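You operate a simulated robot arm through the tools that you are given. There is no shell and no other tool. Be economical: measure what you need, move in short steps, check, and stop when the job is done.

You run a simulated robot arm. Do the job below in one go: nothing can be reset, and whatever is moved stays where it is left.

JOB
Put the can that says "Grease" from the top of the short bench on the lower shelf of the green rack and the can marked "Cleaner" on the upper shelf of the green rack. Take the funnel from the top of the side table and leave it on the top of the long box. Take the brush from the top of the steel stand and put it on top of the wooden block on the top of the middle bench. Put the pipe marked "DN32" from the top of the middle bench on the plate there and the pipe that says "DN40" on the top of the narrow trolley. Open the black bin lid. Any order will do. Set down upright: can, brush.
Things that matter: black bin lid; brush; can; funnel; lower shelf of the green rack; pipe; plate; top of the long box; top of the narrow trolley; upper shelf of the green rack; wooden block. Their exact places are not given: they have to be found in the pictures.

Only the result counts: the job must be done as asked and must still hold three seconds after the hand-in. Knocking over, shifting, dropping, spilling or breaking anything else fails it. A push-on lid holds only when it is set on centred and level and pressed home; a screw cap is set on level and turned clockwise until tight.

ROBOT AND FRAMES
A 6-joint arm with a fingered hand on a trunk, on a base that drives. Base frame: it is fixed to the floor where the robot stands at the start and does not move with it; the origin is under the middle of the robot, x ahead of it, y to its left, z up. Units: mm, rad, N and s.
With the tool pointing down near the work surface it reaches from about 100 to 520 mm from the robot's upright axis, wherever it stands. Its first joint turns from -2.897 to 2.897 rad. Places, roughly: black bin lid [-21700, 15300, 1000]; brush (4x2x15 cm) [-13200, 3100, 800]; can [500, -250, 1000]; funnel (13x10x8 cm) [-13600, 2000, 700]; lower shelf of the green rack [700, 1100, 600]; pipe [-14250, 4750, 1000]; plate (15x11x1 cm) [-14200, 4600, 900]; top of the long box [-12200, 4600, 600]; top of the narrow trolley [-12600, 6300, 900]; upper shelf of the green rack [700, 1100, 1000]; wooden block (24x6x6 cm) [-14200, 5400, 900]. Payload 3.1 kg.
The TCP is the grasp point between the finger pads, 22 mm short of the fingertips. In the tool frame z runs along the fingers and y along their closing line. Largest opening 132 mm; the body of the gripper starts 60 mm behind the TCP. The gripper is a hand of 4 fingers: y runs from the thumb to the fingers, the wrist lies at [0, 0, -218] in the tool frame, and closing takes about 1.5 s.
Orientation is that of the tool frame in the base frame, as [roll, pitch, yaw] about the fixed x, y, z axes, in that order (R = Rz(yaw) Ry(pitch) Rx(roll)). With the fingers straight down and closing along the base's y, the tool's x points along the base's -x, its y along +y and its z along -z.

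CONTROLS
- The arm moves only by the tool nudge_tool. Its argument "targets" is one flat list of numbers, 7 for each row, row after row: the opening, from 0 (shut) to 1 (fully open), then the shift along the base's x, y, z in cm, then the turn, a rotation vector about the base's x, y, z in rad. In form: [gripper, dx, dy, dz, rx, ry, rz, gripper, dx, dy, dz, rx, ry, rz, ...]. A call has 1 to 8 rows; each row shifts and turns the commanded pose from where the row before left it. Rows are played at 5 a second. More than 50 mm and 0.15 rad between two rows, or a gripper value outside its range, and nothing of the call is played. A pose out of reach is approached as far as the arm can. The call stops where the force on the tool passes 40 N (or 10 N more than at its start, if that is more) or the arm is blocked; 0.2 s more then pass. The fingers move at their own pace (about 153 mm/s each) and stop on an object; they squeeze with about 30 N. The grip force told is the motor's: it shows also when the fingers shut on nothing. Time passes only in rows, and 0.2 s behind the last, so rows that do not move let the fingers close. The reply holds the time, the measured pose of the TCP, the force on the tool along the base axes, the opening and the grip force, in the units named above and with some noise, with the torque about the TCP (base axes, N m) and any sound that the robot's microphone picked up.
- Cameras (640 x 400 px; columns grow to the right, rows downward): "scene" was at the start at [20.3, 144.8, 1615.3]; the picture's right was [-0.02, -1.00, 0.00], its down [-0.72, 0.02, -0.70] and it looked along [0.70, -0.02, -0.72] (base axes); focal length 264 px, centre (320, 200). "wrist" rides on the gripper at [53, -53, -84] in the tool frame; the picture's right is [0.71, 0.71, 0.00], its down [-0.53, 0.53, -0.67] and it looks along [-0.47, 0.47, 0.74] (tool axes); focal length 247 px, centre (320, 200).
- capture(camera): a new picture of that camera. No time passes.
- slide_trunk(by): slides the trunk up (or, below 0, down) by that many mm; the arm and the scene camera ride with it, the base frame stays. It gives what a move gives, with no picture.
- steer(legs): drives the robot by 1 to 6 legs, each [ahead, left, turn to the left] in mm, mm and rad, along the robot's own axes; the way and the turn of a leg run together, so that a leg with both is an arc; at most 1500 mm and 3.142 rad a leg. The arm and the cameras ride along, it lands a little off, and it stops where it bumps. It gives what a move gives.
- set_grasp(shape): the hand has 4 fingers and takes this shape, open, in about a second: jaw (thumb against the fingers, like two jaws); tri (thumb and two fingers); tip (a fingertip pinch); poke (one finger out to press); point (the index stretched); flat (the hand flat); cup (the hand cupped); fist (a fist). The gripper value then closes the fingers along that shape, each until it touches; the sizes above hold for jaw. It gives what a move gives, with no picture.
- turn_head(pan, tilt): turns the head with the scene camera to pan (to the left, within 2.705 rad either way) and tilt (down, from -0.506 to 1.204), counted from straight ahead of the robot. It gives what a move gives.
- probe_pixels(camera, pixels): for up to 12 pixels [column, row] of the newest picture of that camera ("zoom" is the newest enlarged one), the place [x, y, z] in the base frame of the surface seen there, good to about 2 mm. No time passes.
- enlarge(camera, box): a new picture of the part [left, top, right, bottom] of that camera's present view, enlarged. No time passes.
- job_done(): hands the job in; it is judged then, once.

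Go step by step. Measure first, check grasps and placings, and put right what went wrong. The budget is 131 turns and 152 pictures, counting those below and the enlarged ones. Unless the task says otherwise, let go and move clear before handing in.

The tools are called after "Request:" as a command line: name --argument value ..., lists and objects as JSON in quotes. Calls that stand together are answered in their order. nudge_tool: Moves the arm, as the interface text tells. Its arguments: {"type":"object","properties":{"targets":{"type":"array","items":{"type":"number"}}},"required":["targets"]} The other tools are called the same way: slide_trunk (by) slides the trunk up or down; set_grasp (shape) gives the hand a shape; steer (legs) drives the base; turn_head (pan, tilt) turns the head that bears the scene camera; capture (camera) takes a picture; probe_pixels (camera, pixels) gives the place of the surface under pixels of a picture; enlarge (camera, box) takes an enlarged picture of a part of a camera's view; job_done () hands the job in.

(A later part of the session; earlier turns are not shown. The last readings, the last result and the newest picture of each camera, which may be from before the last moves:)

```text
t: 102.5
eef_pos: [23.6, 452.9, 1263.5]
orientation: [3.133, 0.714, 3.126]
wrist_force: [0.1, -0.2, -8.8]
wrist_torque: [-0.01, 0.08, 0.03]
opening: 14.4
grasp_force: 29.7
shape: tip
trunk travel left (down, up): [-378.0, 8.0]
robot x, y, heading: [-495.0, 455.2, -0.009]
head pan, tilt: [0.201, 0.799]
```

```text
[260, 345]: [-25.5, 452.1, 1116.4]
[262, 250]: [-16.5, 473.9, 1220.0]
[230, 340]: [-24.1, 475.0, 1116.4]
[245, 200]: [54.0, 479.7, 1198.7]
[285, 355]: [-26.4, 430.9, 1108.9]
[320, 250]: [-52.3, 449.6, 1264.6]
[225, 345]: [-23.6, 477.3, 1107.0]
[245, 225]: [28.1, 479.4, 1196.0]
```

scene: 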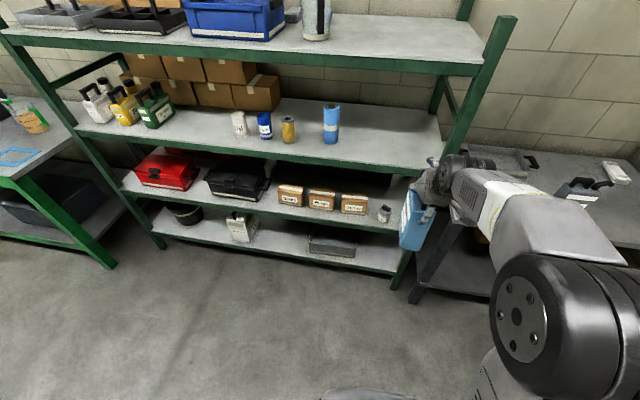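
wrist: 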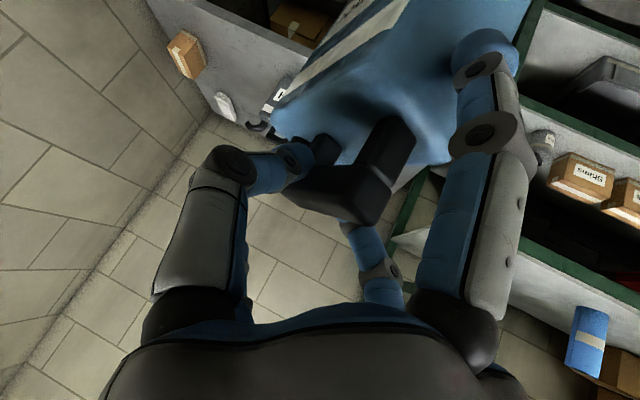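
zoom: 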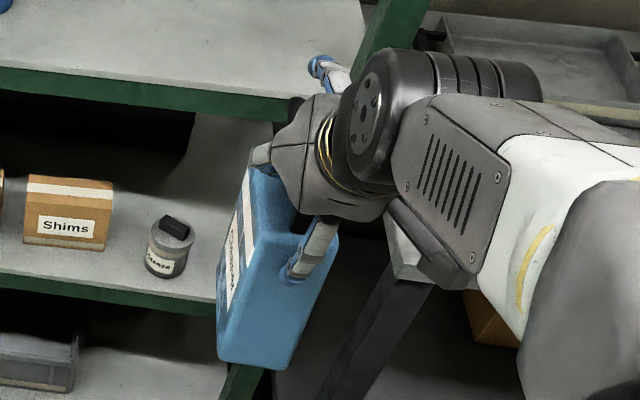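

The can leans 5° with its far end low, so I'll correct with ry −0.087. Then I'll step left 70 and drive in part way.

Request:
nudge_tool --targets '[0, 0, 0, 0.3, 0, -0.087, 0]'

Request:
steer --legs '[[0, 70, 0], [300, 0, 0]]'

Request:
capture --camera "scene"

Request:
enlarge --camera "scene" --box '[300, 60, 540, 240]'

Request:
capture --camera "wrist"

```text
t: 102.9
eef_pos: [23.7, 451.7, 1267.6]
orientation: [3.131, 0.801, 3.124]
wrist_force: [0.1, -0.5, -9.4]
wrist_torque: [0.02, 0.18, 0.01]
opening: 14.3
grasp_force: 30.0
shape: tip
trunk travel left (down, up): [-378.0, 8.0]
robot x, y, heading: [-496.6, 454.5, -0.009]
head pan, tilt: [0.201, 0.799]
```

```text
t: 105.6
eef_pos: [323.2, 521.6, 1266.8]
orientation: [3.132, 0.798, 3.126]
wrist_force: [1.0, -0.1, -9.5]
wrist_torque: [0.0, 0.13, -0.04]
opening: 14.7
grasp_force: 29.5
shape: tip
trunk travel left (down, up): [-378.0, 8.0]
robot x, y, heading: [-200.5, 525.1, -0.008]
head pan, tilt: [0.201, 0.799]
```

```text
79 pictures are left
```

scene: 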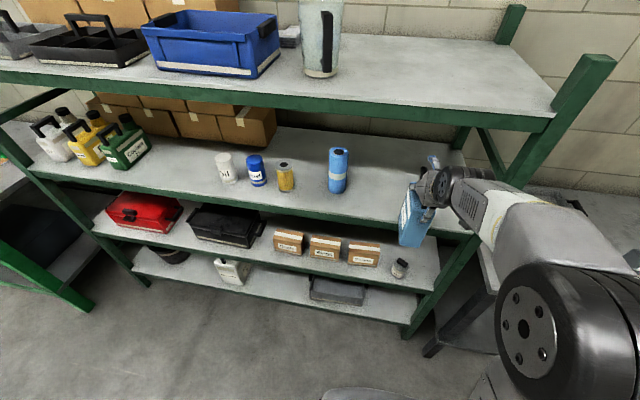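

```text
2.22 times, centred on (420, 150) of scene
```

zoom: 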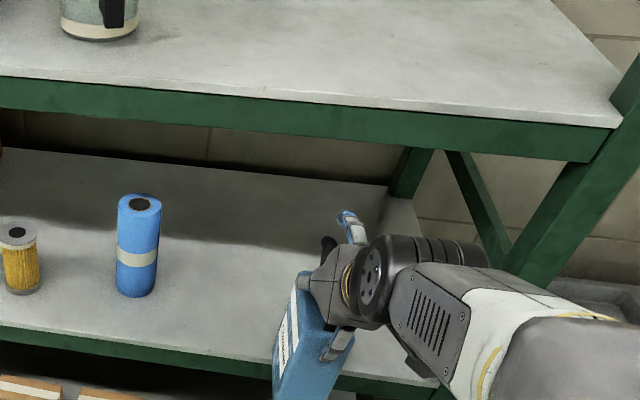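

```text
77 pictures are left
```

wrist: 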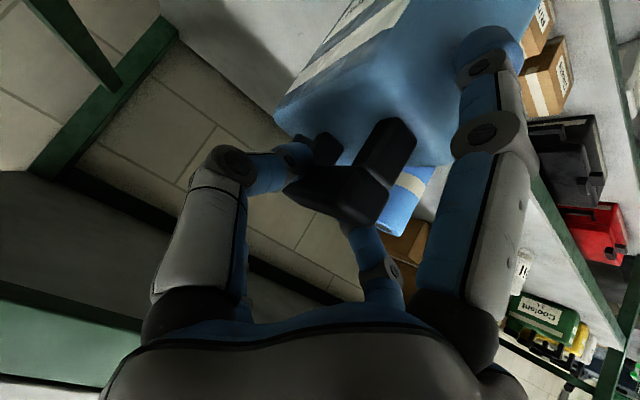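

I'll check the lip underside, dome top, and can bottom before going further.

Request:
probe_pixels --camera "zoom" --pixels '[[450, 148], [400, 240], [450, 245], [520, 285], [347, 218], [290, 385], [305, 395], [310, 330], [330, 300], [350, 340]]'

```text
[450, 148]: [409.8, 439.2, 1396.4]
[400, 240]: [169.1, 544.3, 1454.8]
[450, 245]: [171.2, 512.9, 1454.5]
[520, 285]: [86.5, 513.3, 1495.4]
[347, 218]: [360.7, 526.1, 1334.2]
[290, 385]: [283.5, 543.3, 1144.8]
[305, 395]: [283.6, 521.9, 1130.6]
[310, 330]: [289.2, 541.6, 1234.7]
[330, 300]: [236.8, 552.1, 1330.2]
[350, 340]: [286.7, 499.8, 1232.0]
```

Clearances are good (lip underside 1396, top finger 1334). I'll drive in 147 mm more.

Request:
steer --legs '[[147, 0, 0]]'

Request:
capture --camera "scene"

Request:
enlarge --camera "scene" --box '[300, 60, 540, 260]'

```text
t: 107.0
eef_pos: [471.5, 521.2, 1265.7]
orientation: [3.132, 0.799, 3.129]
wrist_force: [-0.1, 0.7, -9.6]
wrist_torque: [-0.02, 0.17, -0.02]
opening: 14.7
grasp_force: 30.1
shape: tip
trunk travel left (down, up): [-378.0, 8.0]
robot x, y, heading: [-45.7, 524.6, -0.014]
head pan, tilt: [0.201, 0.799]
```

```text
76 pictures are left
```

scene: 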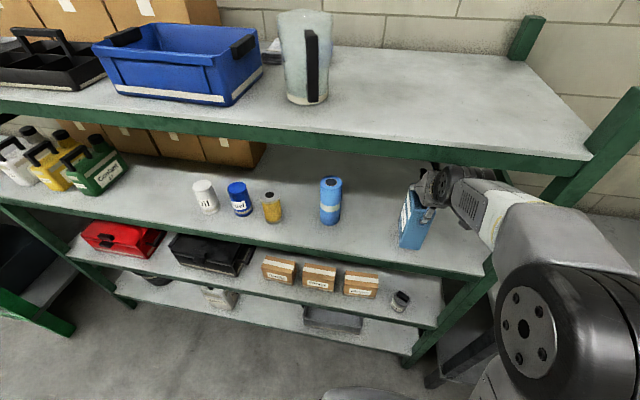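

```text
2.00 times, centred on (420, 160) of scene
```

zoom: 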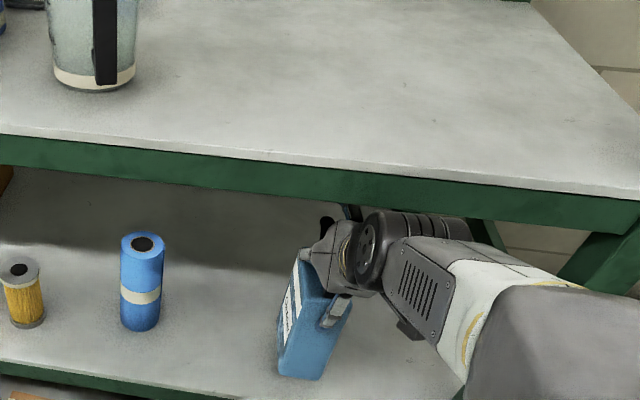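

I'll lower in steps toward TCP z≈1228.

Request:
nudge_tool --targets '[0, 0, 0, -1.4, 0, 0, 0, 0, 0, 0, -1.0, 0, 0, 0, 0, 0, 0, -0.4, 0, 0, 0, 0, 0, 0, -0.4, 0, 0, 0, 0, 0, 0, -0.3, 0, 0, 0]'

Request:
capture --camera "wrist"

Request:
enlarge --camera "scene" --box '[390, 140, 490, 260]'

Request:
probe_pixels --camera "zoom" --pixels '[[80, 330], [90, 250], [60, 330], [110, 330], [120, 250], [75, 340], [140, 270], [40, 330], [95, 350]]'

```text
t: 108.2
eef_pos: [469.7, 522.0, 1230.7]
orientation: [3.133, 0.8, 3.129]
wrist_force: [-0.5, -0.7, -8.5]
wrist_torque: [-0.03, 0.14, -0.03]
opening: 14.6
grasp_force: 30.1
shape: tip
trunk travel left (down, up): [-378.0, 8.0]
robot x, y, heading: [-45.4, 524.8, -0.009]
head pan, tilt: [0.201, 0.799]
```

```text
74 pictures are left
```

wrist: 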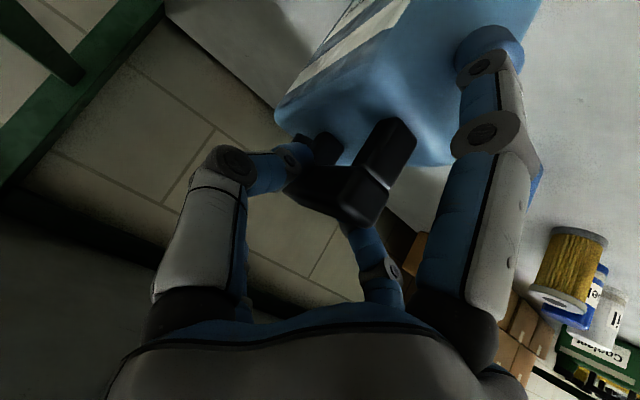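

```text
3.33 times, centred on (440, 200) of scene
```

zoom: 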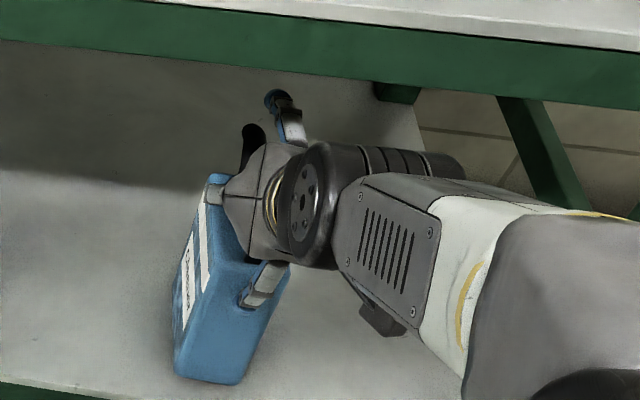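

```text
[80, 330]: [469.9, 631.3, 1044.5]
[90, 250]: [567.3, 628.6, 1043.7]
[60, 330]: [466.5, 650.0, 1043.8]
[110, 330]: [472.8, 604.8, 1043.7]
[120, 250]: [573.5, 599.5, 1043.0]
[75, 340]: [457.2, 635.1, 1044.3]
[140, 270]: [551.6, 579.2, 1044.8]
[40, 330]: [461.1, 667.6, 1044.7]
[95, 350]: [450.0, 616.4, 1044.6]
```

Request:
probe_pixels --camera "zoom" --pixels '[[215, 370], [222, 300], [215, 350], [232, 260]]'

Request:
nudge_tool --targets '[0, 0, 0, -0.3, 0, 0, 0, 0, 0, 0, -0.2, 0, 0, 0, 0, 0, 0, -0.2, 0, 0, 0]'

```text
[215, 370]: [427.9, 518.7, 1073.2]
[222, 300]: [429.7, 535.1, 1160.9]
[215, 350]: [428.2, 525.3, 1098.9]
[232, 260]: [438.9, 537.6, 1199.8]
```

```text
t: 109.0
eef_pos: [467.8, 522.1, 1226.9]
orientation: [3.133, 0.804, 3.128]
wrist_force: [-2.6, 0.8, -0.2]
wrist_torque: [-0.01, 0.1, 0.03]
opening: 14.6
grasp_force: 30.4
shape: tip
trunk travel left (down, up): [-378.0, 8.0]
robot x, y, heading: [-46.9, 521.8, -0.01]
head pan, tilt: [0.201, 0.799]
```

Contact began and the can is nearly vertical. I'll press slightly more, then check and release.

Request:
nudge_tool --targets '[0, 0, 0, -0.2, 0, 0, 0, 0, 0, 0, -0.1, 0, 0, 0]'

Request:
nudge_tool --targets '[0.1, 0, 0, 0, 0, 0, 0, 0.2, 0, 0, 0, 0, 0, 0, 0.35, 0, 0, 0, 0, 0, 0, 0.5, 0, 0, 0, 0, 0, 0, 0.5, 0, 0, 0, 0, 0, 0]'

Request:
capture --camera "wrist"

Request:
enlarge --camera "scene" --box '[390, 140, 490, 260]'

Request:
probe_pixels --camera "zoom" --pixels '[[215, 370], [222, 300], [215, 350], [232, 260]]'

```text
t: 109.5
eef_pos: [468.6, 522.0, 1224.6]
orientation: [3.135, 0.807, 3.126]
wrist_force: [-3.5, 2.5, 8.8]
wrist_torque: [0.01, -0.04, 0.02]
opening: 14.8
grasp_force: 30.3
shape: tip
trunk travel left (down, up): [-378.0, 8.0]
robot x, y, heading: [-48.2, 520.4, -0.009]
head pan, tilt: [0.201, 0.799]
```

```text
t: 110.8
eef_pos: [468.9, 520.9, 1221.9]
orientation: [3.133, 0.799, 3.127]
wrist_force: [0.2, 0.2, -0.4]
wrist_torque: [0.0, -0.03, 0.03]
opening: 65.4
grasp_force: 0.1
shape: tip
trunk travel left (down, up): [-378.0, 8.0]
robot x, y, heading: [-47.7, 520.6, -0.009]
head pan, tilt: [0.201, 0.799]
```

```text
72 pictures are left
```

wrist: 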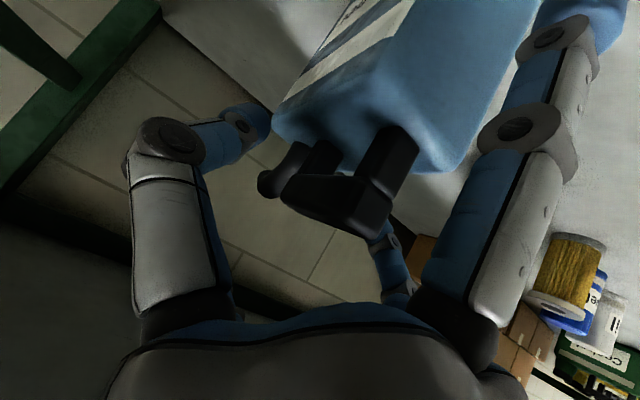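

```text
3.33 times, centred on (440, 200) of scene
```

zoom: 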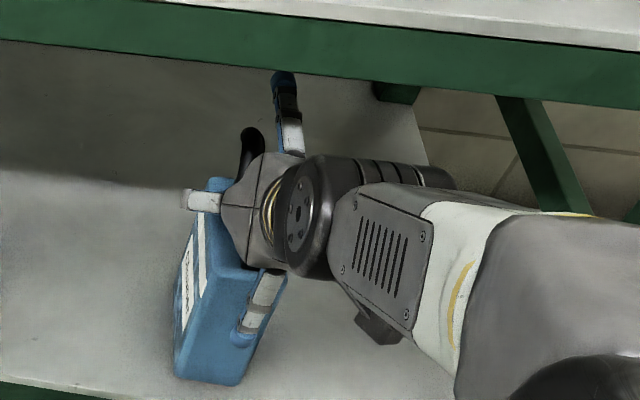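

```text
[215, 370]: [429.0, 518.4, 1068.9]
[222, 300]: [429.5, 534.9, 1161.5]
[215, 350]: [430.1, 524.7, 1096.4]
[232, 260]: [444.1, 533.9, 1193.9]
```

Cleaner stands vertical at x≥429 on the shelf and has been released. I'll retreat along the tool axis, then drive back.

Request:
nudge_tool --targets '[0.55, -1.5, 0, 1.4, 0, 0, 0, 0.55, -2, 0, 1.6, 0, 0, 0, 0.55, -2.5, 0, 0.6, 0, 0, 0]'

Request:
steer --legs '[[-450, 0, 0]]'

Request:
turn_head --pan 0.1 --tilt 0.6

Request:
capture --camera "scene"

```text
t: 111.5
eef_pos: [405.9, 522.0, 1257.7]
orientation: [3.133, 0.802, 3.127]
wrist_force: [-0.3, 1.0, -0.2]
wrist_torque: [-0.02, 0.0, 0.0]
opening: 72.0
grasp_force: 0.1
shape: tip
trunk travel left (down, up): [-378.0, 8.0]
robot x, y, heading: [-48.5, 521.7, -0.009]
head pan, tilt: [0.201, 0.799]
```

```text
t: 114.3
eef_pos: [-40.2, 523.0, 1258.6]
orientation: [3.133, 0.798, 3.119]
wrist_force: [-0.9, -0.1, 0.1]
wrist_torque: [0.0, 0.04, -0.01]
opening: 72.1
grasp_force: 0.0
shape: tip
trunk travel left (down, up): [-378.0, 8.0]
robot x, y, heading: [-492.4, 527.6, -0.017]
head pan, tilt: [0.201, 0.799]
```

```text
t: 115.0
eef_pos: [-40.4, 524.9, 1257.6]
orientation: [3.132, 0.799, 3.119]
wrist_force: [-0.4, -0.3, 0.1]
wrist_torque: [-0.01, 0.0, 0.02]
opening: 71.9
grasp_force: 0.0
shape: tip
trunk travel left (down, up): [-378.0, 8.0]
robot x, y, heading: [-491.8, 528.2, -0.009]
head pan, tilt: [0.099, 0.6]
```

```text
70 pictures are left
```

scene: 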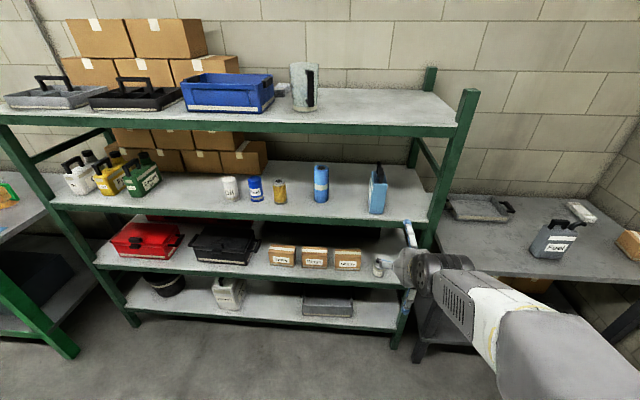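

Both cans are placed. Next I'll turn toward the far end of the hall (heading ≈2.94) and survey the way.

Request:
steer --legs '[[0, 0, 2.95]]'

Request:
turn_head --pan 0.25 --tilt 0.35

Request:
capture --camera "scene"

Request:
probe_pixels --camera "scene" --pixels '[[100, 350], [250, 350], [400, 300], [320, 200], [250, 250], [450, 250], [200, 230], [400, 200], [100, 250]]'

```text
t: 122.4
eef_pos: [-945.5, 597.5, 1258.3]
orientation: [3.133, 0.801, -0.17]
wrist_force: [-0.2, -0.2, 0.1]
wrist_torque: [0.04, -0.02, -0.01]
opening: 72.1
grasp_force: 0.0
shape: tip
trunk travel left (down, up): [-378.0, 8.0]
robot x, y, heading: [-496.7, 528.1, 2.975]
head pan, tilt: [0.099, 0.6]
```

```text
t: 123.2
eef_pos: [-944.9, 599.2, 1258.4]
orientation: [3.133, 0.799, -0.168]
wrist_force: [0.5, 0.1, 0.7]
wrist_torque: [-0.01, -0.01, -0.02]
opening: 71.9
grasp_force: 0.2
shape: tip
trunk travel left (down, up): [-378.0, 8.0]
robot x, y, heading: [-496.0, 529.3, 2.979]
head pan, tilt: [0.25, 0.351]
```

```text
69 pictures are left
```

scene: 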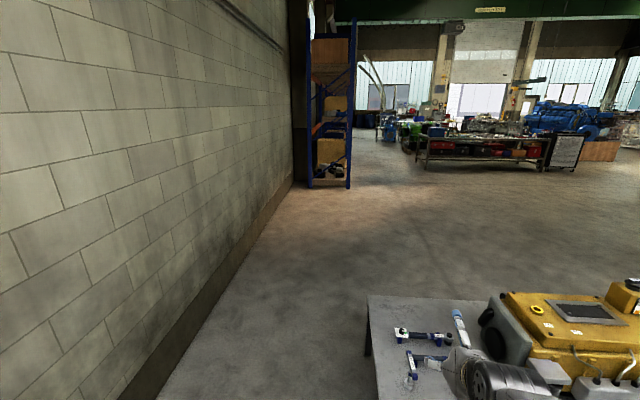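

```text
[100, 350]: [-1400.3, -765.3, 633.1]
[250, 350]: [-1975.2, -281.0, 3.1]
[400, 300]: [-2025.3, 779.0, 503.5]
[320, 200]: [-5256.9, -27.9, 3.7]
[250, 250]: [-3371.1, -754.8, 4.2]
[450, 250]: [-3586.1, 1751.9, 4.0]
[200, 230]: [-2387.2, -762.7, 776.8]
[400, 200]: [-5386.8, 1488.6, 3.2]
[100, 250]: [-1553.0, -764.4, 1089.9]
```

The table lies ahead at y>≈500, and the wall is at y=-765. I'll locate the blue rack foot and the table corners, then take the corridor at y≈-110.

Request:
probe_pixels --camera "scene" --pixels '[[348, 186], [308, 186], [370, 296], [378, 385], [418, 166], [560, 168], [630, 160], [352, 150], [480, 290]]'

Request:
steer --legs '[[0, 650, 0], [0, 0, 0.16], [1500, 0, 0], [1500, 0, 0]]'

Request:
turn_head --pan -0.3 --tilt 0.2

Request:
capture --camera "scene"

```text
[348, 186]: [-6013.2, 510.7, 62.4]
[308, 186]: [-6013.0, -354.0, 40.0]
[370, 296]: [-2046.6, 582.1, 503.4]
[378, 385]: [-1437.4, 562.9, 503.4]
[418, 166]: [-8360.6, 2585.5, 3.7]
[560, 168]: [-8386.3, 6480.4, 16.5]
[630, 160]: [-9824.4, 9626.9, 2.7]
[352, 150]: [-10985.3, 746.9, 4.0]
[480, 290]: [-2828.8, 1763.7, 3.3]
```

```text
t: 141.6
eef_pos: [-4066.0, -213.4, 1258.6]
orientation: [3.134, 0.799, 0.036]
wrist_force: [0.6, 0.9, -0.3]
wrist_torque: [0.02, -0.01, 0.01]
opening: 72.2
grasp_force: 0.0
shape: tip
trunk travel left (down, up): [-378.0, 8.0]
robot x, y, heading: [-3611.4, -193.1, -3.101]
head pan, tilt: [0.25, 0.351]
```

```text
t: 142.5
eef_pos: [-4066.1, -212.8, 1259.6]
orientation: [3.133, 0.799, 0.035]
wrist_force: [0.5, -0.1, -0.8]
wrist_torque: [0.0, 0.01, -0.04]
opening: 72.2
grasp_force: 0.0
shape: tip
trunk travel left (down, up): [-378.0, 8.0]
robot x, y, heading: [-3611.6, -190.1, -3.099]
head pan, tilt: [-0.3, 0.201]
```

```text
68 pictures are left
```

scene: 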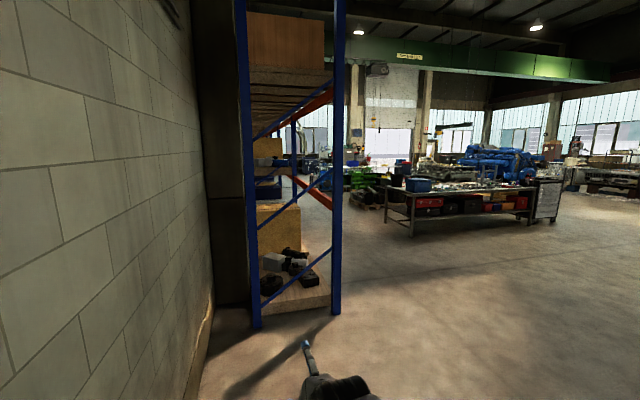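

The gap between the blue rack (y<510) and the bench (y>2585) is clear, so I'll head for (-6000, 1500) and on to (-9000, 1500).

Request:
steer --legs '[[0, 0, -0.66], [1460, 0, 0], [1460, 0, 0], [0, 0, 0.615], [1500, 0, 0], [1200, 0, 0]]'

Request:
turn_head --pan -0.15 --tilt 0.2

Request:
capture --camera "scene"

Request:
probe_pixels --camera "scene" --pixels '[[320, 250], [200, 200], [320, 200], [400, 200], [500, 200], [250, 220], [450, 230]]'

```text
t: 172.8
eef_pos: [-9089.1, 1828.6, 1257.5]
orientation: [3.132, 0.799, -0.093]
wrist_force: [-0.9, -0.5, -0.8]
wrist_torque: [-0.01, -0.02, 0.01]
opening: 71.9
grasp_force: 0.1
shape: tip
trunk travel left (down, up): [-378.0, 8.0]
robot x, y, heading: [-8634.3, 1793.7, 3.058]
head pan, tilt: [-0.3, 0.201]
```

```text
t: 173.5
eef_pos: [-9089.6, 1827.2, 1257.6]
orientation: [3.134, 0.799, -0.095]
wrist_force: [0.7, -0.6, 0.2]
wrist_torque: [-0.03, 0.0, -0.02]
opening: 71.9
grasp_force: 0.0
shape: tip
trunk travel left (down, up): [-378.0, 8.0]
robot x, y, heading: [-8635.3, 1789.2, 3.056]
head pan, tilt: [-0.15, 0.201]
```

```text
67 pictures are left
```

scene: 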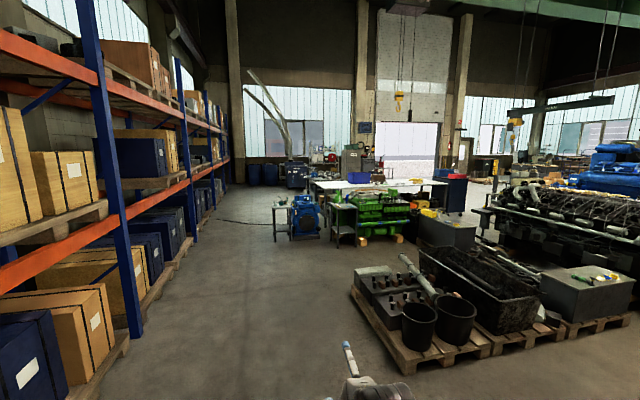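

```text
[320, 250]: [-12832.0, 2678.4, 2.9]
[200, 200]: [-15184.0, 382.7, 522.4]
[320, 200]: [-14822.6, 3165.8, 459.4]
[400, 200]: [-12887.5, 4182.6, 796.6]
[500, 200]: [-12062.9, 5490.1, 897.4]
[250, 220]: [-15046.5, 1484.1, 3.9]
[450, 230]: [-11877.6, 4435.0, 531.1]
```

I can see the side table near (280,215), a stand near (345,220), and a grey long box near (450,230). I'll zoom in.

Request:
enlarge --camera "scene" --box '[260, 160, 480, 260]'

Request:
probe_pixels --camera "zoom" --pixels '[[60, 115], [65, 130], [245, 130], [240, 145], [560, 205], [520, 180], [300, 150], [50, 240], [130, 160], [260, 240], [460, 165], [330, 75]]'

```text
2.91 times, centred on (370, 210) of scene
```

zoom: 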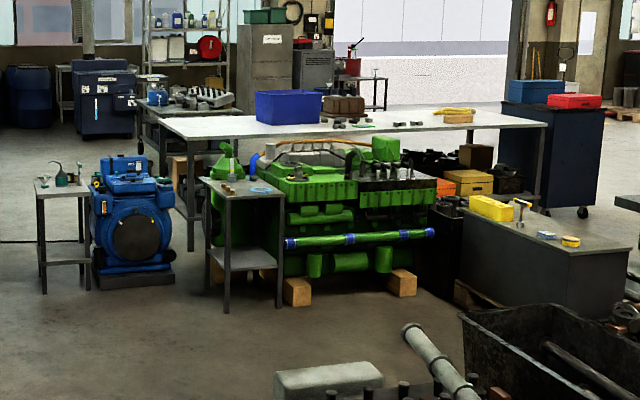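

```text
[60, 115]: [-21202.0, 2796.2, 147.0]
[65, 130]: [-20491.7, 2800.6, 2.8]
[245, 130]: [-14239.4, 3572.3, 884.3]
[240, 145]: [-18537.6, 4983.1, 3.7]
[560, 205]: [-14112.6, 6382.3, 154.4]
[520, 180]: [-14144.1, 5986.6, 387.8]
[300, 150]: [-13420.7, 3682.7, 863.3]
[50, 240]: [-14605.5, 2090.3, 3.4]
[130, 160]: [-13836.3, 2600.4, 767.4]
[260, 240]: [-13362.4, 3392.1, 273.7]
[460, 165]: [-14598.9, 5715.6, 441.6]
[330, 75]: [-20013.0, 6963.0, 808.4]
```

The side table is left of the blue engine, the steel stand is in front of the green engine, and the long middle bench is behind it. I'll drive toward the side table and stop short at x≈-12400.

Request:
steer --legs '[[0, 0, 0.03], [1500, 0, 0], [1500, 0, 0], [700, 0, 0]]'

Request:
turn_head --pan -0.1 --tilt 0.45

Request:
capture --camera "scene"

```text
t: 192.1
eef_pos: [-12848.0, 2116.0, 1257.6]
orientation: [3.133, 0.8, -0.12]
wrist_force: [0.2, -0.1, 0.1]
wrist_torque: [0.0, 0.02, -0.01]
opening: 72.1
grasp_force: 0.0
shape: tip
trunk travel left (down, up): [-378.0, 8.0]
robot x, y, heading: [-12394.9, 2070.0, 3.022]
head pan, tilt: [-0.15, 0.201]
```

```text
t: 192.8
eef_pos: [-12847.4, 2116.3, 1259.0]
orientation: [3.133, 0.798, -0.121]
wrist_force: [-0.2, 0.4, -1.0]
wrist_torque: [-0.02, -0.02, 0.0]
opening: 72.1
grasp_force: 0.2
shape: tip
trunk travel left (down, up): [-378.0, 8.0]
robot x, y, heading: [-12395.1, 2068.7, 3.022]
head pan, tilt: [-0.099, 0.45]
```

```text
65 pictures are left
```

scene: 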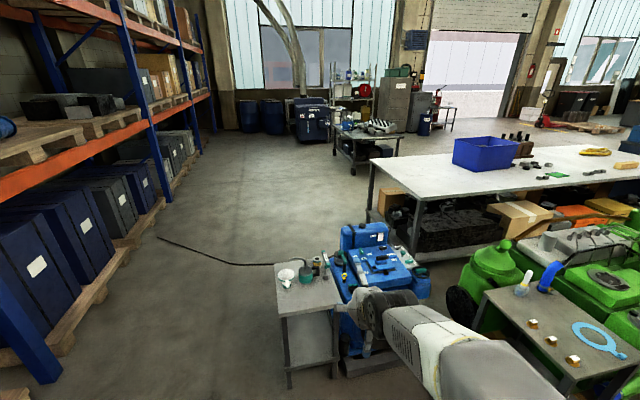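

The funnel is at (287,277) and the brush is probably at (522,283). I'll zoom and measure.

Request:
enlarge --camera "scene" --box '[260, 230, 360, 330]'

Request:
probe_pixels --camera "zoom" --pixels '[[165, 170], [190, 175], [170, 200], [150, 180], [300, 200], [300, 240], [120, 300], [480, 290], [160, 320], [165, 150], [440, 200]]'

Request:
enlarge --camera "scene" --box '[470, 250, 640, 400]'

Request:
probe_pixels --camera "zoom" --pixels '[[200, 130], [190, 155], [215, 100], [100, 210], [300, 370], [170, 170], [450, 240], [230, 280], [300, 110]]'

```text
4.00 times, centred on (310, 280) of scene
```

zoom: 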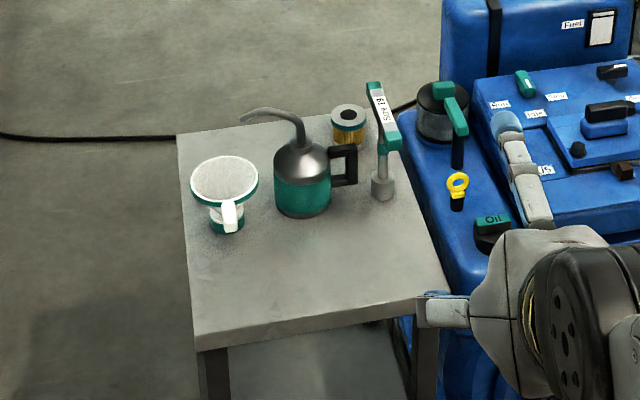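

```text
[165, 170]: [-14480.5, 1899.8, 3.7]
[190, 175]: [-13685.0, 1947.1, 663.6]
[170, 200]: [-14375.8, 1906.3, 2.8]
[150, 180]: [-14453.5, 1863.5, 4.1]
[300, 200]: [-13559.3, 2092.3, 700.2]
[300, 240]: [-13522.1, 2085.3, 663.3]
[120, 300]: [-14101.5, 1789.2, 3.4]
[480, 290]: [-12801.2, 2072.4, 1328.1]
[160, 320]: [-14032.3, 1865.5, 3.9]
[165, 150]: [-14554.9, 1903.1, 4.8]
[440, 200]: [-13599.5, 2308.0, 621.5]
```

```text
2.67 times, centred on (555, 325) of scene
```

zoom: 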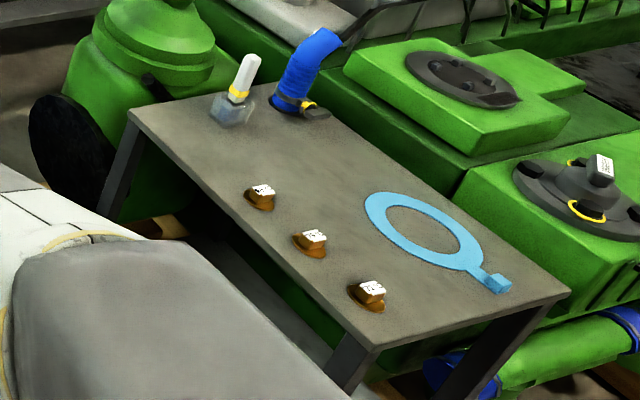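

```text
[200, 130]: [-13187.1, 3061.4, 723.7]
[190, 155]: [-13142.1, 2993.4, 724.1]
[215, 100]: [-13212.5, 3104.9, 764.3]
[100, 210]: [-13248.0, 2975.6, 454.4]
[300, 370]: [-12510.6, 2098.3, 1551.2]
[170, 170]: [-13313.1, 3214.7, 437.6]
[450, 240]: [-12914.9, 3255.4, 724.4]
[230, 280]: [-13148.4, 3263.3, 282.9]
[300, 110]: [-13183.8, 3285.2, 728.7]
```

I'll probe the funnel and brush precisely in the scene picture.

Request:
probe_pixels --camera "scene" --pixels '[[286, 272], [286, 276], [278, 275], [294, 275], [287, 282], [287, 285], [287, 288], [529, 273], [527, 278], [524, 285], [522, 291], [521, 295]]'

```text
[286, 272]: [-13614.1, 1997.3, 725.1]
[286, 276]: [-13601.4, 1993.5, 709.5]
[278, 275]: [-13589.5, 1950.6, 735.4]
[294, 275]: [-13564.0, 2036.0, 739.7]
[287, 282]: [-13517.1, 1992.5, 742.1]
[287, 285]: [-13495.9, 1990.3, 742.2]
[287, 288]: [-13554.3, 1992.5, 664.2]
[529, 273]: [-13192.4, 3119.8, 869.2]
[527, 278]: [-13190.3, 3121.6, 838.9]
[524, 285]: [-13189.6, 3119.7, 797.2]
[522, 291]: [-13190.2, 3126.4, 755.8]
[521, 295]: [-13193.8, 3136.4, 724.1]
```

The funnel rim is Ø≈95 mm at z≈740, centred near (-13577, 1993), with its handle toward me. The brush stands at (-13200, 3122). I'll probe the oil-can spout and table edge, then set the hand vertical in jaw shape.

Request:
probe_pixels --camera "scene" --pixels '[[291, 259], [299, 258], [304, 262], [279, 313], [335, 303], [306, 268], [275, 264]]'

Request:
set_grasp --shape "jaw"

Request:
nudge_tool --targets '[0.9, 0, 0, -2, 0, -0.133, 0, 0.9, 0, 0, -2, 0, -0.133, 0, 0.9, 0, 0, -2, 0, -0.133, 0, 0.9, 0, 0, -2, 0, -0.133, 0, 0.9, 0, 0, -2, 0, -0.133, 0, 0.9, 0, 0, -2, 0, -0.133, 0]'

Request:
nudge_tool --targets '[0.9, 0, 0, 0, 0, 0, 0.14, 0.9, 0, 0, 0, 0, 0, 0.14, 0.9, 0, 0, 0, 0, 0, 0.14, 0.9, 0, 0, 0, 0, 0, 0.14, 0.9, 0, 0, 0, 0, 0, 0.14, 0.9, 0, 0, 0, 0, 0, 0.14]'

```text
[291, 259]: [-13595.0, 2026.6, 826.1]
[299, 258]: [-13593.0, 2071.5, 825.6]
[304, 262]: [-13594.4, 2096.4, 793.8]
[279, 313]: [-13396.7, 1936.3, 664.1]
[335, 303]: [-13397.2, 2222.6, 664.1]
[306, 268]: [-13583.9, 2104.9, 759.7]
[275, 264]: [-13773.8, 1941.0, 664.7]
```

```text
t: 193.7
eef_pos: [-12847.6, 2116.8, 1258.5]
orientation: [3.133, 0.8, -0.12]
wrist_force: [0.2, 0.1, 1.1]
wrist_torque: [0.01, -0.04, -0.01]
opening: 132.0
grasp_force: 0.0
shape: jaw
trunk travel left (down, up): [-378.0, 8.0]
robot x, y, heading: [-12395.4, 2070.7, 3.021]
head pan, tilt: [-0.099, 0.45]
```

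```text
t: 195.1
eef_pos: [-12846.8, 2116.0, 1138.8]
orientation: [-3.062, 0.002, -0.084]
wrist_force: [0.0, -0.4, 0.1]
wrist_torque: [-0.01, -0.04, 0.0]
opening: 119.1
grasp_force: 0.0
shape: jaw
trunk travel left (down, up): [-378.0, 8.0]
robot x, y, heading: [-12394.8, 2067.6, 3.021]
head pan, tilt: [-0.099, 0.45]
```

```text
t: 196.5
eef_pos: [-12848.4, 2116.9, 1139.5]
orientation: [-3.063, 0.005, 0.757]
wrist_force: [0.1, 0.4, 0.5]
wrist_torque: [-0.03, 0.03, 0.04]
opening: 119.1
grasp_force: 0.0
shape: jaw
trunk travel left (down, up): [-378.0, 8.0]
robot x, y, heading: [-12395.0, 2067.5, 3.027]
head pan, tilt: [-0.099, 0.45]
```

The oil-can spout hangs over the rim edge at (-13595, 2027, 826), so gripping the rim from above won't work. I'll clamp the funnel's handle, which sticks out toward me at x≈-13508, with jaw closing along y. I'll square the hand and drive up.

Request:
nudge_tool --targets '[0.9, 0, 0, 0, 0, 0, -0.14, 0.9, 0, 0, 0, 0, 0, -0.14, 0.9, 0, 0, 0, 0, 0, -0.14, 0.9, 0, 0, 0, 0, 0, -0.14, 0.9, 0, 0, 0, 0, 0, -0.14, 0.9, 0, 0, 0, 0, 0, -0.14, 0.9, 0, 0, 0, -0.079, 0, 0]'

Request:
steer --legs '[[0, 0, 0.115], [0, 72, 0], [640, 0, 0]]'

Request:
capture --camera "wrist"

```text
t: 198.1
eef_pos: [-12848.2, 2117.4, 1138.8]
orientation: [3.139, -0.002, -0.085]
wrist_force: [-0.4, 0.3, -0.1]
wrist_torque: [0.03, 0.01, -0.02]
opening: 118.9
grasp_force: 0.1
shape: jaw
trunk travel left (down, up): [-378.0, 8.0]
robot x, y, heading: [-12394.0, 2064.5, 3.024]
head pan, tilt: [-0.099, 0.45]
```

```text
t: 202.8
eef_pos: [-13476.4, 1996.1, 1137.7]
orientation: [3.141, -0.001, 0.023]
wrist_force: [0.3, 0.2, -0.1]
wrist_torque: [0.03, 0.01, 0.01]
opening: 119.1
grasp_force: 0.0
shape: jaw
trunk travel left (down, up): [-378.0, 8.0]
robot x, y, heading: [-13016.2, 1996.1, 3.131]
head pan, tilt: [-0.099, 0.45]
```

```text
62 pictures are left
```

wrist: 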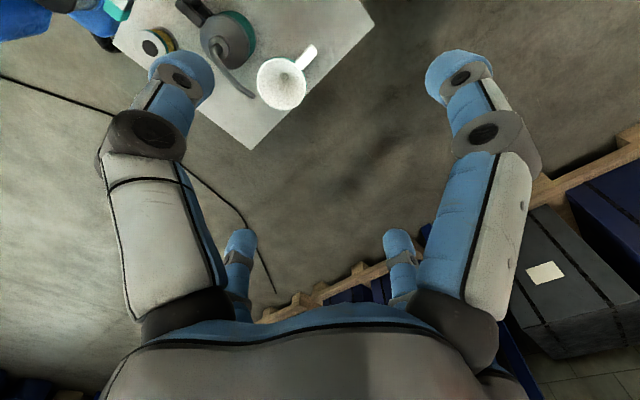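

The funnel and its handle show clearly at (283,80) and (308,55). I'll zoom and probe the handle.

Request:
enlarge --camera "wrist" --box '[220, 20, 348, 124]'

Request:
probe_pixels --camera "wrist" --pixels '[[313, 48], [308, 55], [303, 62], [306, 51], [311, 58], [283, 65], [262, 85], [283, 105], [300, 88], [280, 85]]'

```text
3.85 times, centred on (284, 72) of wrist
```

zoom: 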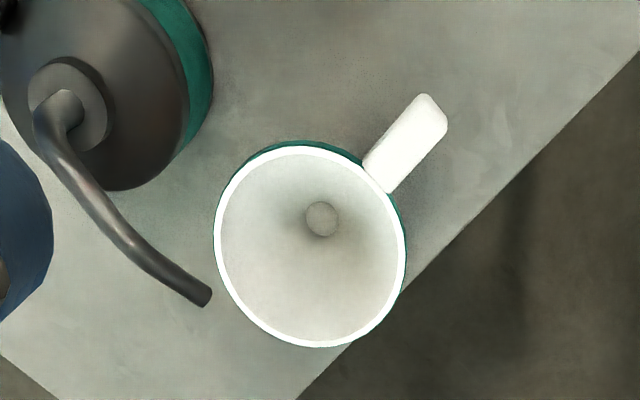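

```text
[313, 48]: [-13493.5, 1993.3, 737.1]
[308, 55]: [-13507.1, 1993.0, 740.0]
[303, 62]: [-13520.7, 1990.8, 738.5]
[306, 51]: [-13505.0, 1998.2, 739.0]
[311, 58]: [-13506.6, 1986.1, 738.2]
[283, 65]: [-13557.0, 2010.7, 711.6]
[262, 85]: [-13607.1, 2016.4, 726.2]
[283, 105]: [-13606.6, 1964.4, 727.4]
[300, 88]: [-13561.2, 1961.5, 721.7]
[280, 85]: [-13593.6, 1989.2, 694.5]
```

The handle is 20 mm wide, centred on y=1992.5, with its top at z=740. I'll align to x=-13505 and lower with the trunk.

Request:
nudge_tool --targets '[0.92, -2.9, -0.35, 0, 0, 0, -0.023]'

Request:
slide_trunk --by -290

Request:
capture --camera "wrist"

```text
t: 203.2
eef_pos: [-13507.0, 1993.5, 1134.7]
orientation: [3.141, -0.003, 0.002]
wrist_force: [-0.2, 0.3, 0.2]
wrist_torque: [0.01, -0.01, -0.02]
opening: 121.5
grasp_force: 0.0
shape: jaw
trunk travel left (down, up): [-378.0, 8.0]
robot x, y, heading: [-13019.1, 1997.2, 3.14]
head pan, tilt: [-0.099, 0.45]
```

```text
t: 206.1
eef_pos: [-13506.1, 1994.1, 845.6]
orientation: [3.14, -0.001, 0.002]
wrist_force: [-0.4, 0.2, 0.4]
wrist_torque: [0.01, 0.03, 0.0]
opening: 121.1
grasp_force: 0.0
shape: jaw
trunk travel left (down, up): [-88.0, 298.0]
robot x, y, heading: [-13019.6, 1993.4, 3.14]
head pan, tilt: [-0.099, 0.45]
```

```text
60 pictures are left
```

wrist: 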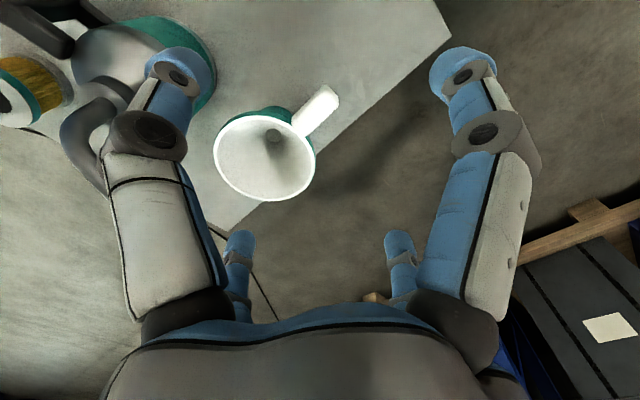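

Clear of the oil can. I'll descend 108 mm and close.

Request:
nudge_tool --targets '[0.92, 0, -0.1, -3.6, 0, 0, 0, 0.92, 0, 0, -3.6, 0, 0, 0, 0.92, 0, 0, -3.6, 0, 0, 0]'

Request:
nudge_tool --targets '[0.5, 0, 0, 0, 0, 0, 0, 0, 0, 0, 0, 0, 0, 0, 0, 0, 0, 0, 0, 0, 0, 0, 0, 0, 0, 0, 0, 0, 0, 0, 0, 0, 0, 0, 0, 0, 0, 0, 0, 0, 0, 0]'

Request:
capture --camera "wrist"

```text
t: 206.9
eef_pos: [-13507.0, 1993.2, 737.5]
orientation: [3.141, -0.003, 0.001]
wrist_force: [-0.4, 0.3, 0.4]
wrist_torque: [0.0, 0.0, -0.03]
opening: 121.3
grasp_force: 0.0
shape: jaw
trunk travel left (down, up): [-88.0, 298.0]
robot x, y, heading: [-13020.7, 1996.8, 3.139]
head pan, tilt: [-0.099, 0.45]
```

```text
t: 208.3
eef_pos: [-13506.1, 1992.8, 738.1]
orientation: [3.141, 0.001, 0.003]
wrist_force: [-6.1, 0.8, 10.8]
wrist_torque: [0.07, 0.92, -0.1]
opening: 25.6
grasp_force: 30.5
shape: jaw
trunk travel left (down, up): [-88.0, 298.0]
robot x, y, heading: [-13020.1, 1999.1, 3.138]
head pan, tilt: [-0.099, 0.45]
```

```text
59 pictures are left
```

wrist: 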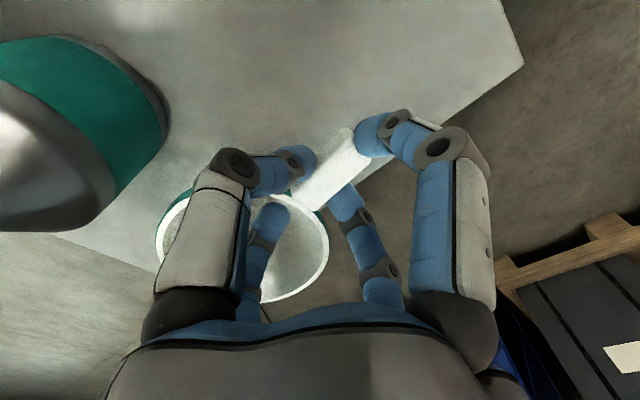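

Clamped at 25 mm with a finger inside the bowl, as planned. I'll lift straight up.

Request:
nudge_tool --targets '[0, 0, 0, 1.5, 0, 0, 0, 0, 0, 0, 2.5, 0, 0, 0]'

Request:
capture --camera "wrist"

```text
t: 208.9
eef_pos: [-13507.0, 1990.8, 778.5]
orientation: [3.141, -0.005, 0.002]
wrist_force: [0.3, -0.2, -0.2]
wrist_torque: [-0.03, -0.03, -0.01]
opening: 24.6
grasp_force: 29.9
shape: jaw
trunk travel left (down, up): [-88.0, 298.0]
robot x, y, heading: [-13019.6, 1996.3, 3.134]
head pan, tilt: [-0.099, 0.45]
```

```text
58 pictures are left
```

wrist: 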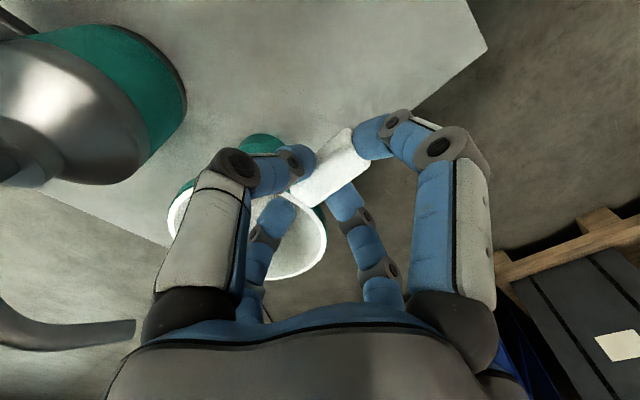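

The funnel is held. Its rim is now under the oil-can spout, so I'll back out horizontally before rising.

Request:
steer --legs '[[-300, 0, 0]]'

Request:
slide_trunk --by 200

Request:
turn_head --pan -1.2 --tilt 0.4

Request:
capture --camera "scene"

```text
t: 211.0
eef_pos: [-13204.4, 1989.1, 779.2]
orientation: [3.141, 0.0, 0.002]
wrist_force: [-0.8, 0.8, -1.0]
wrist_torque: [0.0, -0.04, 0.01]
opening: 24.5
grasp_force: 30.2
shape: jaw
trunk travel left (down, up): [-88.0, 298.0]
robot x, y, heading: [-12716.2, 1996.0, 3.139]
head pan, tilt: [-0.099, 0.45]
```

```text
t: 213.2
eef_pos: [-13206.3, 1990.4, 979.1]
orientation: [-3.141, -0.002, 0.003]
wrist_force: [-0.2, -0.1, -1.4]
wrist_torque: [0.0, -0.02, -0.04]
opening: 24.3
grasp_force: 30.1
shape: jaw
trunk travel left (down, up): [-288.0, 98.0]
robot x, y, heading: [-12717.4, 1996.5, 3.132]
head pan, tilt: [-0.099, 0.45]
```

```text
t: 214.5
eef_pos: [-13206.0, 1990.3, 978.5]
orientation: [3.14, -0.002, 0.003]
wrist_force: [0.7, -0.3, -0.8]
wrist_torque: [-0.01, -0.06, -0.04]
opening: 24.2
grasp_force: 30.2
shape: jaw
trunk travel left (down, up): [-288.0, 98.0]
robot x, y, heading: [-12720.6, 1993.4, 3.132]
head pan, tilt: [-1.201, 0.4]
```

```text
57 pictures are left
```

scene: 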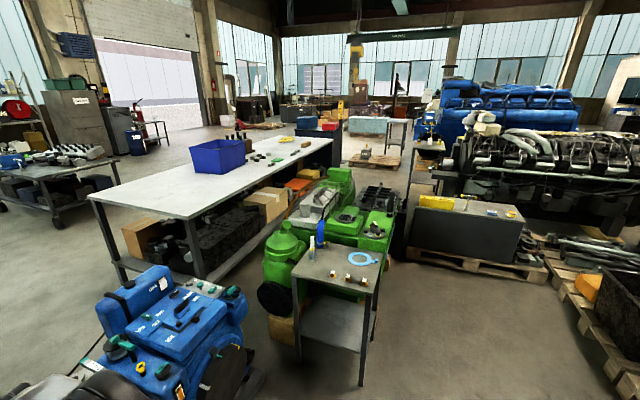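

The long grey box is at (465,225). I'll zoom in to find free space on its top and an approach path.

Request:
enlarge --camera "scene" --box '[390, 170, 570, 290]'

Request:
probe_pixels --camera "zoom" --pixels '[[250, 130], [200, 130], [300, 160], [440, 165], [360, 140], [420, 180], [300, 310], [480, 350], [100, 290], [150, 115], [340, 148], [90, 120]]'

Request:
probe_pixels --camera "scene" --pixels '[[295, 365], [375, 375], [420, 280], [480, 320], [550, 320], [610, 370], [330, 250], [360, 290], [310, 245], [316, 262]]'

```text
3.33 times, centred on (480, 230) of scene
```

zoom: 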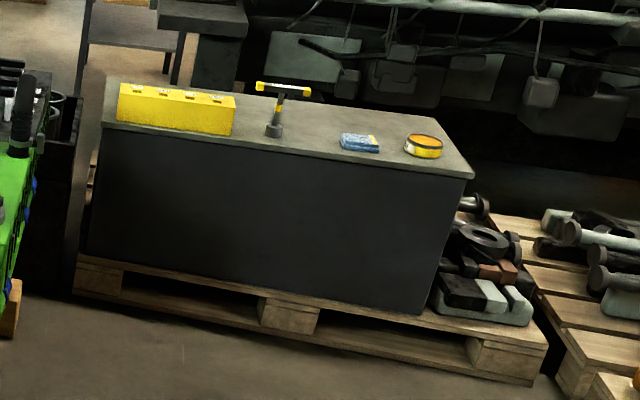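

```text
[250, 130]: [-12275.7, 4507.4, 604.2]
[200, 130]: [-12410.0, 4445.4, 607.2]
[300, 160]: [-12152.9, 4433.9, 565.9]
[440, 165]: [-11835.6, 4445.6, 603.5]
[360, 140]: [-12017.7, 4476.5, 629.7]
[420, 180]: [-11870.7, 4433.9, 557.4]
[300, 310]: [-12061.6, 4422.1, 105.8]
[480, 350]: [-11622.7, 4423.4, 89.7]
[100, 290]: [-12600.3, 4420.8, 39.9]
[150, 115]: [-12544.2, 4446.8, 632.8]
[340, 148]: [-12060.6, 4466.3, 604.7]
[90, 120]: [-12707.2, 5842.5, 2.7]
```

```text
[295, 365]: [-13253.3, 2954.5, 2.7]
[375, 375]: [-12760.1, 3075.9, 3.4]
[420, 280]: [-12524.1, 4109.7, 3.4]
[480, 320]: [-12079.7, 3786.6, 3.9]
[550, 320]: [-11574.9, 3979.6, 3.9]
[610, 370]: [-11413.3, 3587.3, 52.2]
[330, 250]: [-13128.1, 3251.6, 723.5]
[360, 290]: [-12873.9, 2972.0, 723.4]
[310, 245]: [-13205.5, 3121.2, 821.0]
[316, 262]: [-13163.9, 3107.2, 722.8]
```

Box top is at z=604 with its front edge at y≈4434. I'll drive round to face it at (-12110, 3850) and view its top from close up.

Request:
steer --legs '[[-607, 0, 0], [0, 0, -1.56], [1000, 0, 0], [850, 0, 0]]'

Request:
turn_head --pan 0 --tilt 0.75

Request:
capture --camera "scene"

```text
t: 230.4
eef_pos: [-12311.8, 4302.3, 978.2]
orientation: [-3.141, -0.002, -1.467]
wrist_force: [-0.6, -0.6, -0.6]
wrist_torque: [-0.06, -0.02, -0.02]
opening: 24.6
grasp_force: 30.2
shape: jaw
trunk travel left (down, up): [-288.0, 98.0]
robot x, y, heading: [-12254.2, 3814.8, 1.665]
head pan, tilt: [-1.201, 0.4]
```

```text
t: 231.8
eef_pos: [-12313.4, 4304.0, 978.8]
orientation: [3.14, -0.002, -1.468]
wrist_force: [-0.2, 0.7, -1.1]
wrist_torque: [-0.05, -0.04, 0.02]
opening: 24.7
grasp_force: 30.2
shape: jaw
trunk travel left (down, up): [-288.0, 98.0]
robot x, y, heading: [-12258.2, 3820.1, 1.667]
head pan, tilt: [0.0, 0.75]
```

```text
55 pictures are left
```

scene: 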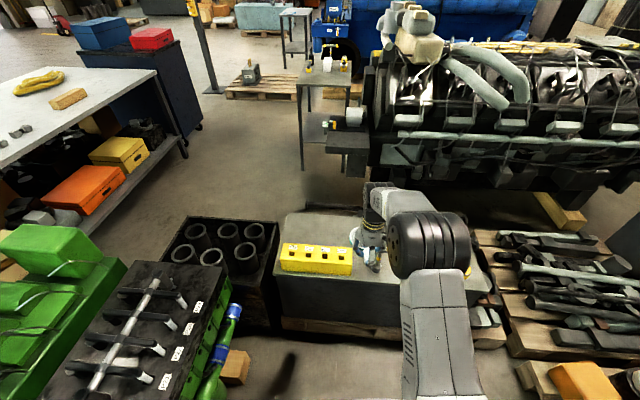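

I'll probe the box top's back area and its objects.

Request:
probe_pixels --camera "scene" --pixels '[[300, 222], [345, 226], [350, 215], [292, 212], [285, 245], [345, 250], [318, 245], [350, 285], [478, 270], [440, 195], [300, 270], [480, 285]]'

Request:
capture --camera "wrist"

```text
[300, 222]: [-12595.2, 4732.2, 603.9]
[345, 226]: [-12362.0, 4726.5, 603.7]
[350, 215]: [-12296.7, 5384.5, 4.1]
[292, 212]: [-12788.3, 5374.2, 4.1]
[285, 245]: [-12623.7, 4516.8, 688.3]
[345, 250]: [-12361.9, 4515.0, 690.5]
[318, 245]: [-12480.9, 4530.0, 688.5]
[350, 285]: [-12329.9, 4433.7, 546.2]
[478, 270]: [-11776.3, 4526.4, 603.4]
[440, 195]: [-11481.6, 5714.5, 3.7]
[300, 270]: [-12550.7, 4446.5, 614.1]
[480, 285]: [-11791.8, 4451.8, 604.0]
```

```text
54 pictures are left
```

wrist: 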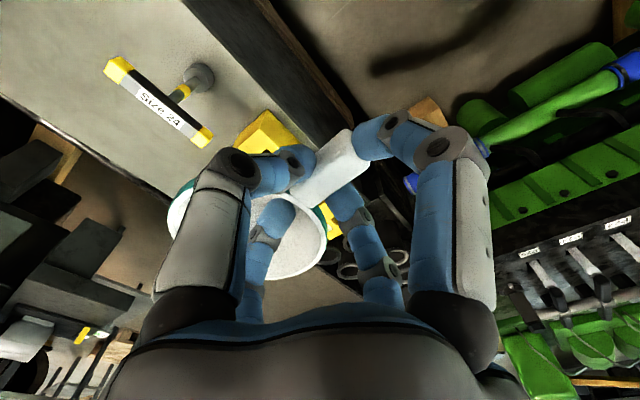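

Request:
probe_pixels --camera "wrist" --pixels '[[200, 75], [118, 70], [203, 137], [160, 105], [60, 60]]'

Request:
probe_pixels --camera "scene" --pixels '[[525, 372], [490, 350], [505, 330], [540, 395], [490, 305], [480, 330], [300, 330]]'

```text
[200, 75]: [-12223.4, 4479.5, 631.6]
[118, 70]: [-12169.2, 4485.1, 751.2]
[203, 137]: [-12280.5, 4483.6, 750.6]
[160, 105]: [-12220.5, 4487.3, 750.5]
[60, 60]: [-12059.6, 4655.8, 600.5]
```

```text
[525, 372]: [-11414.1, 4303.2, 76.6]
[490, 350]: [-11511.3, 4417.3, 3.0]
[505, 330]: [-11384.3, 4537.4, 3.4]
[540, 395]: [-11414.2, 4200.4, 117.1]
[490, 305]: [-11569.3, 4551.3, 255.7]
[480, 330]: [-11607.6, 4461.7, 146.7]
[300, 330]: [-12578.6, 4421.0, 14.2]
```

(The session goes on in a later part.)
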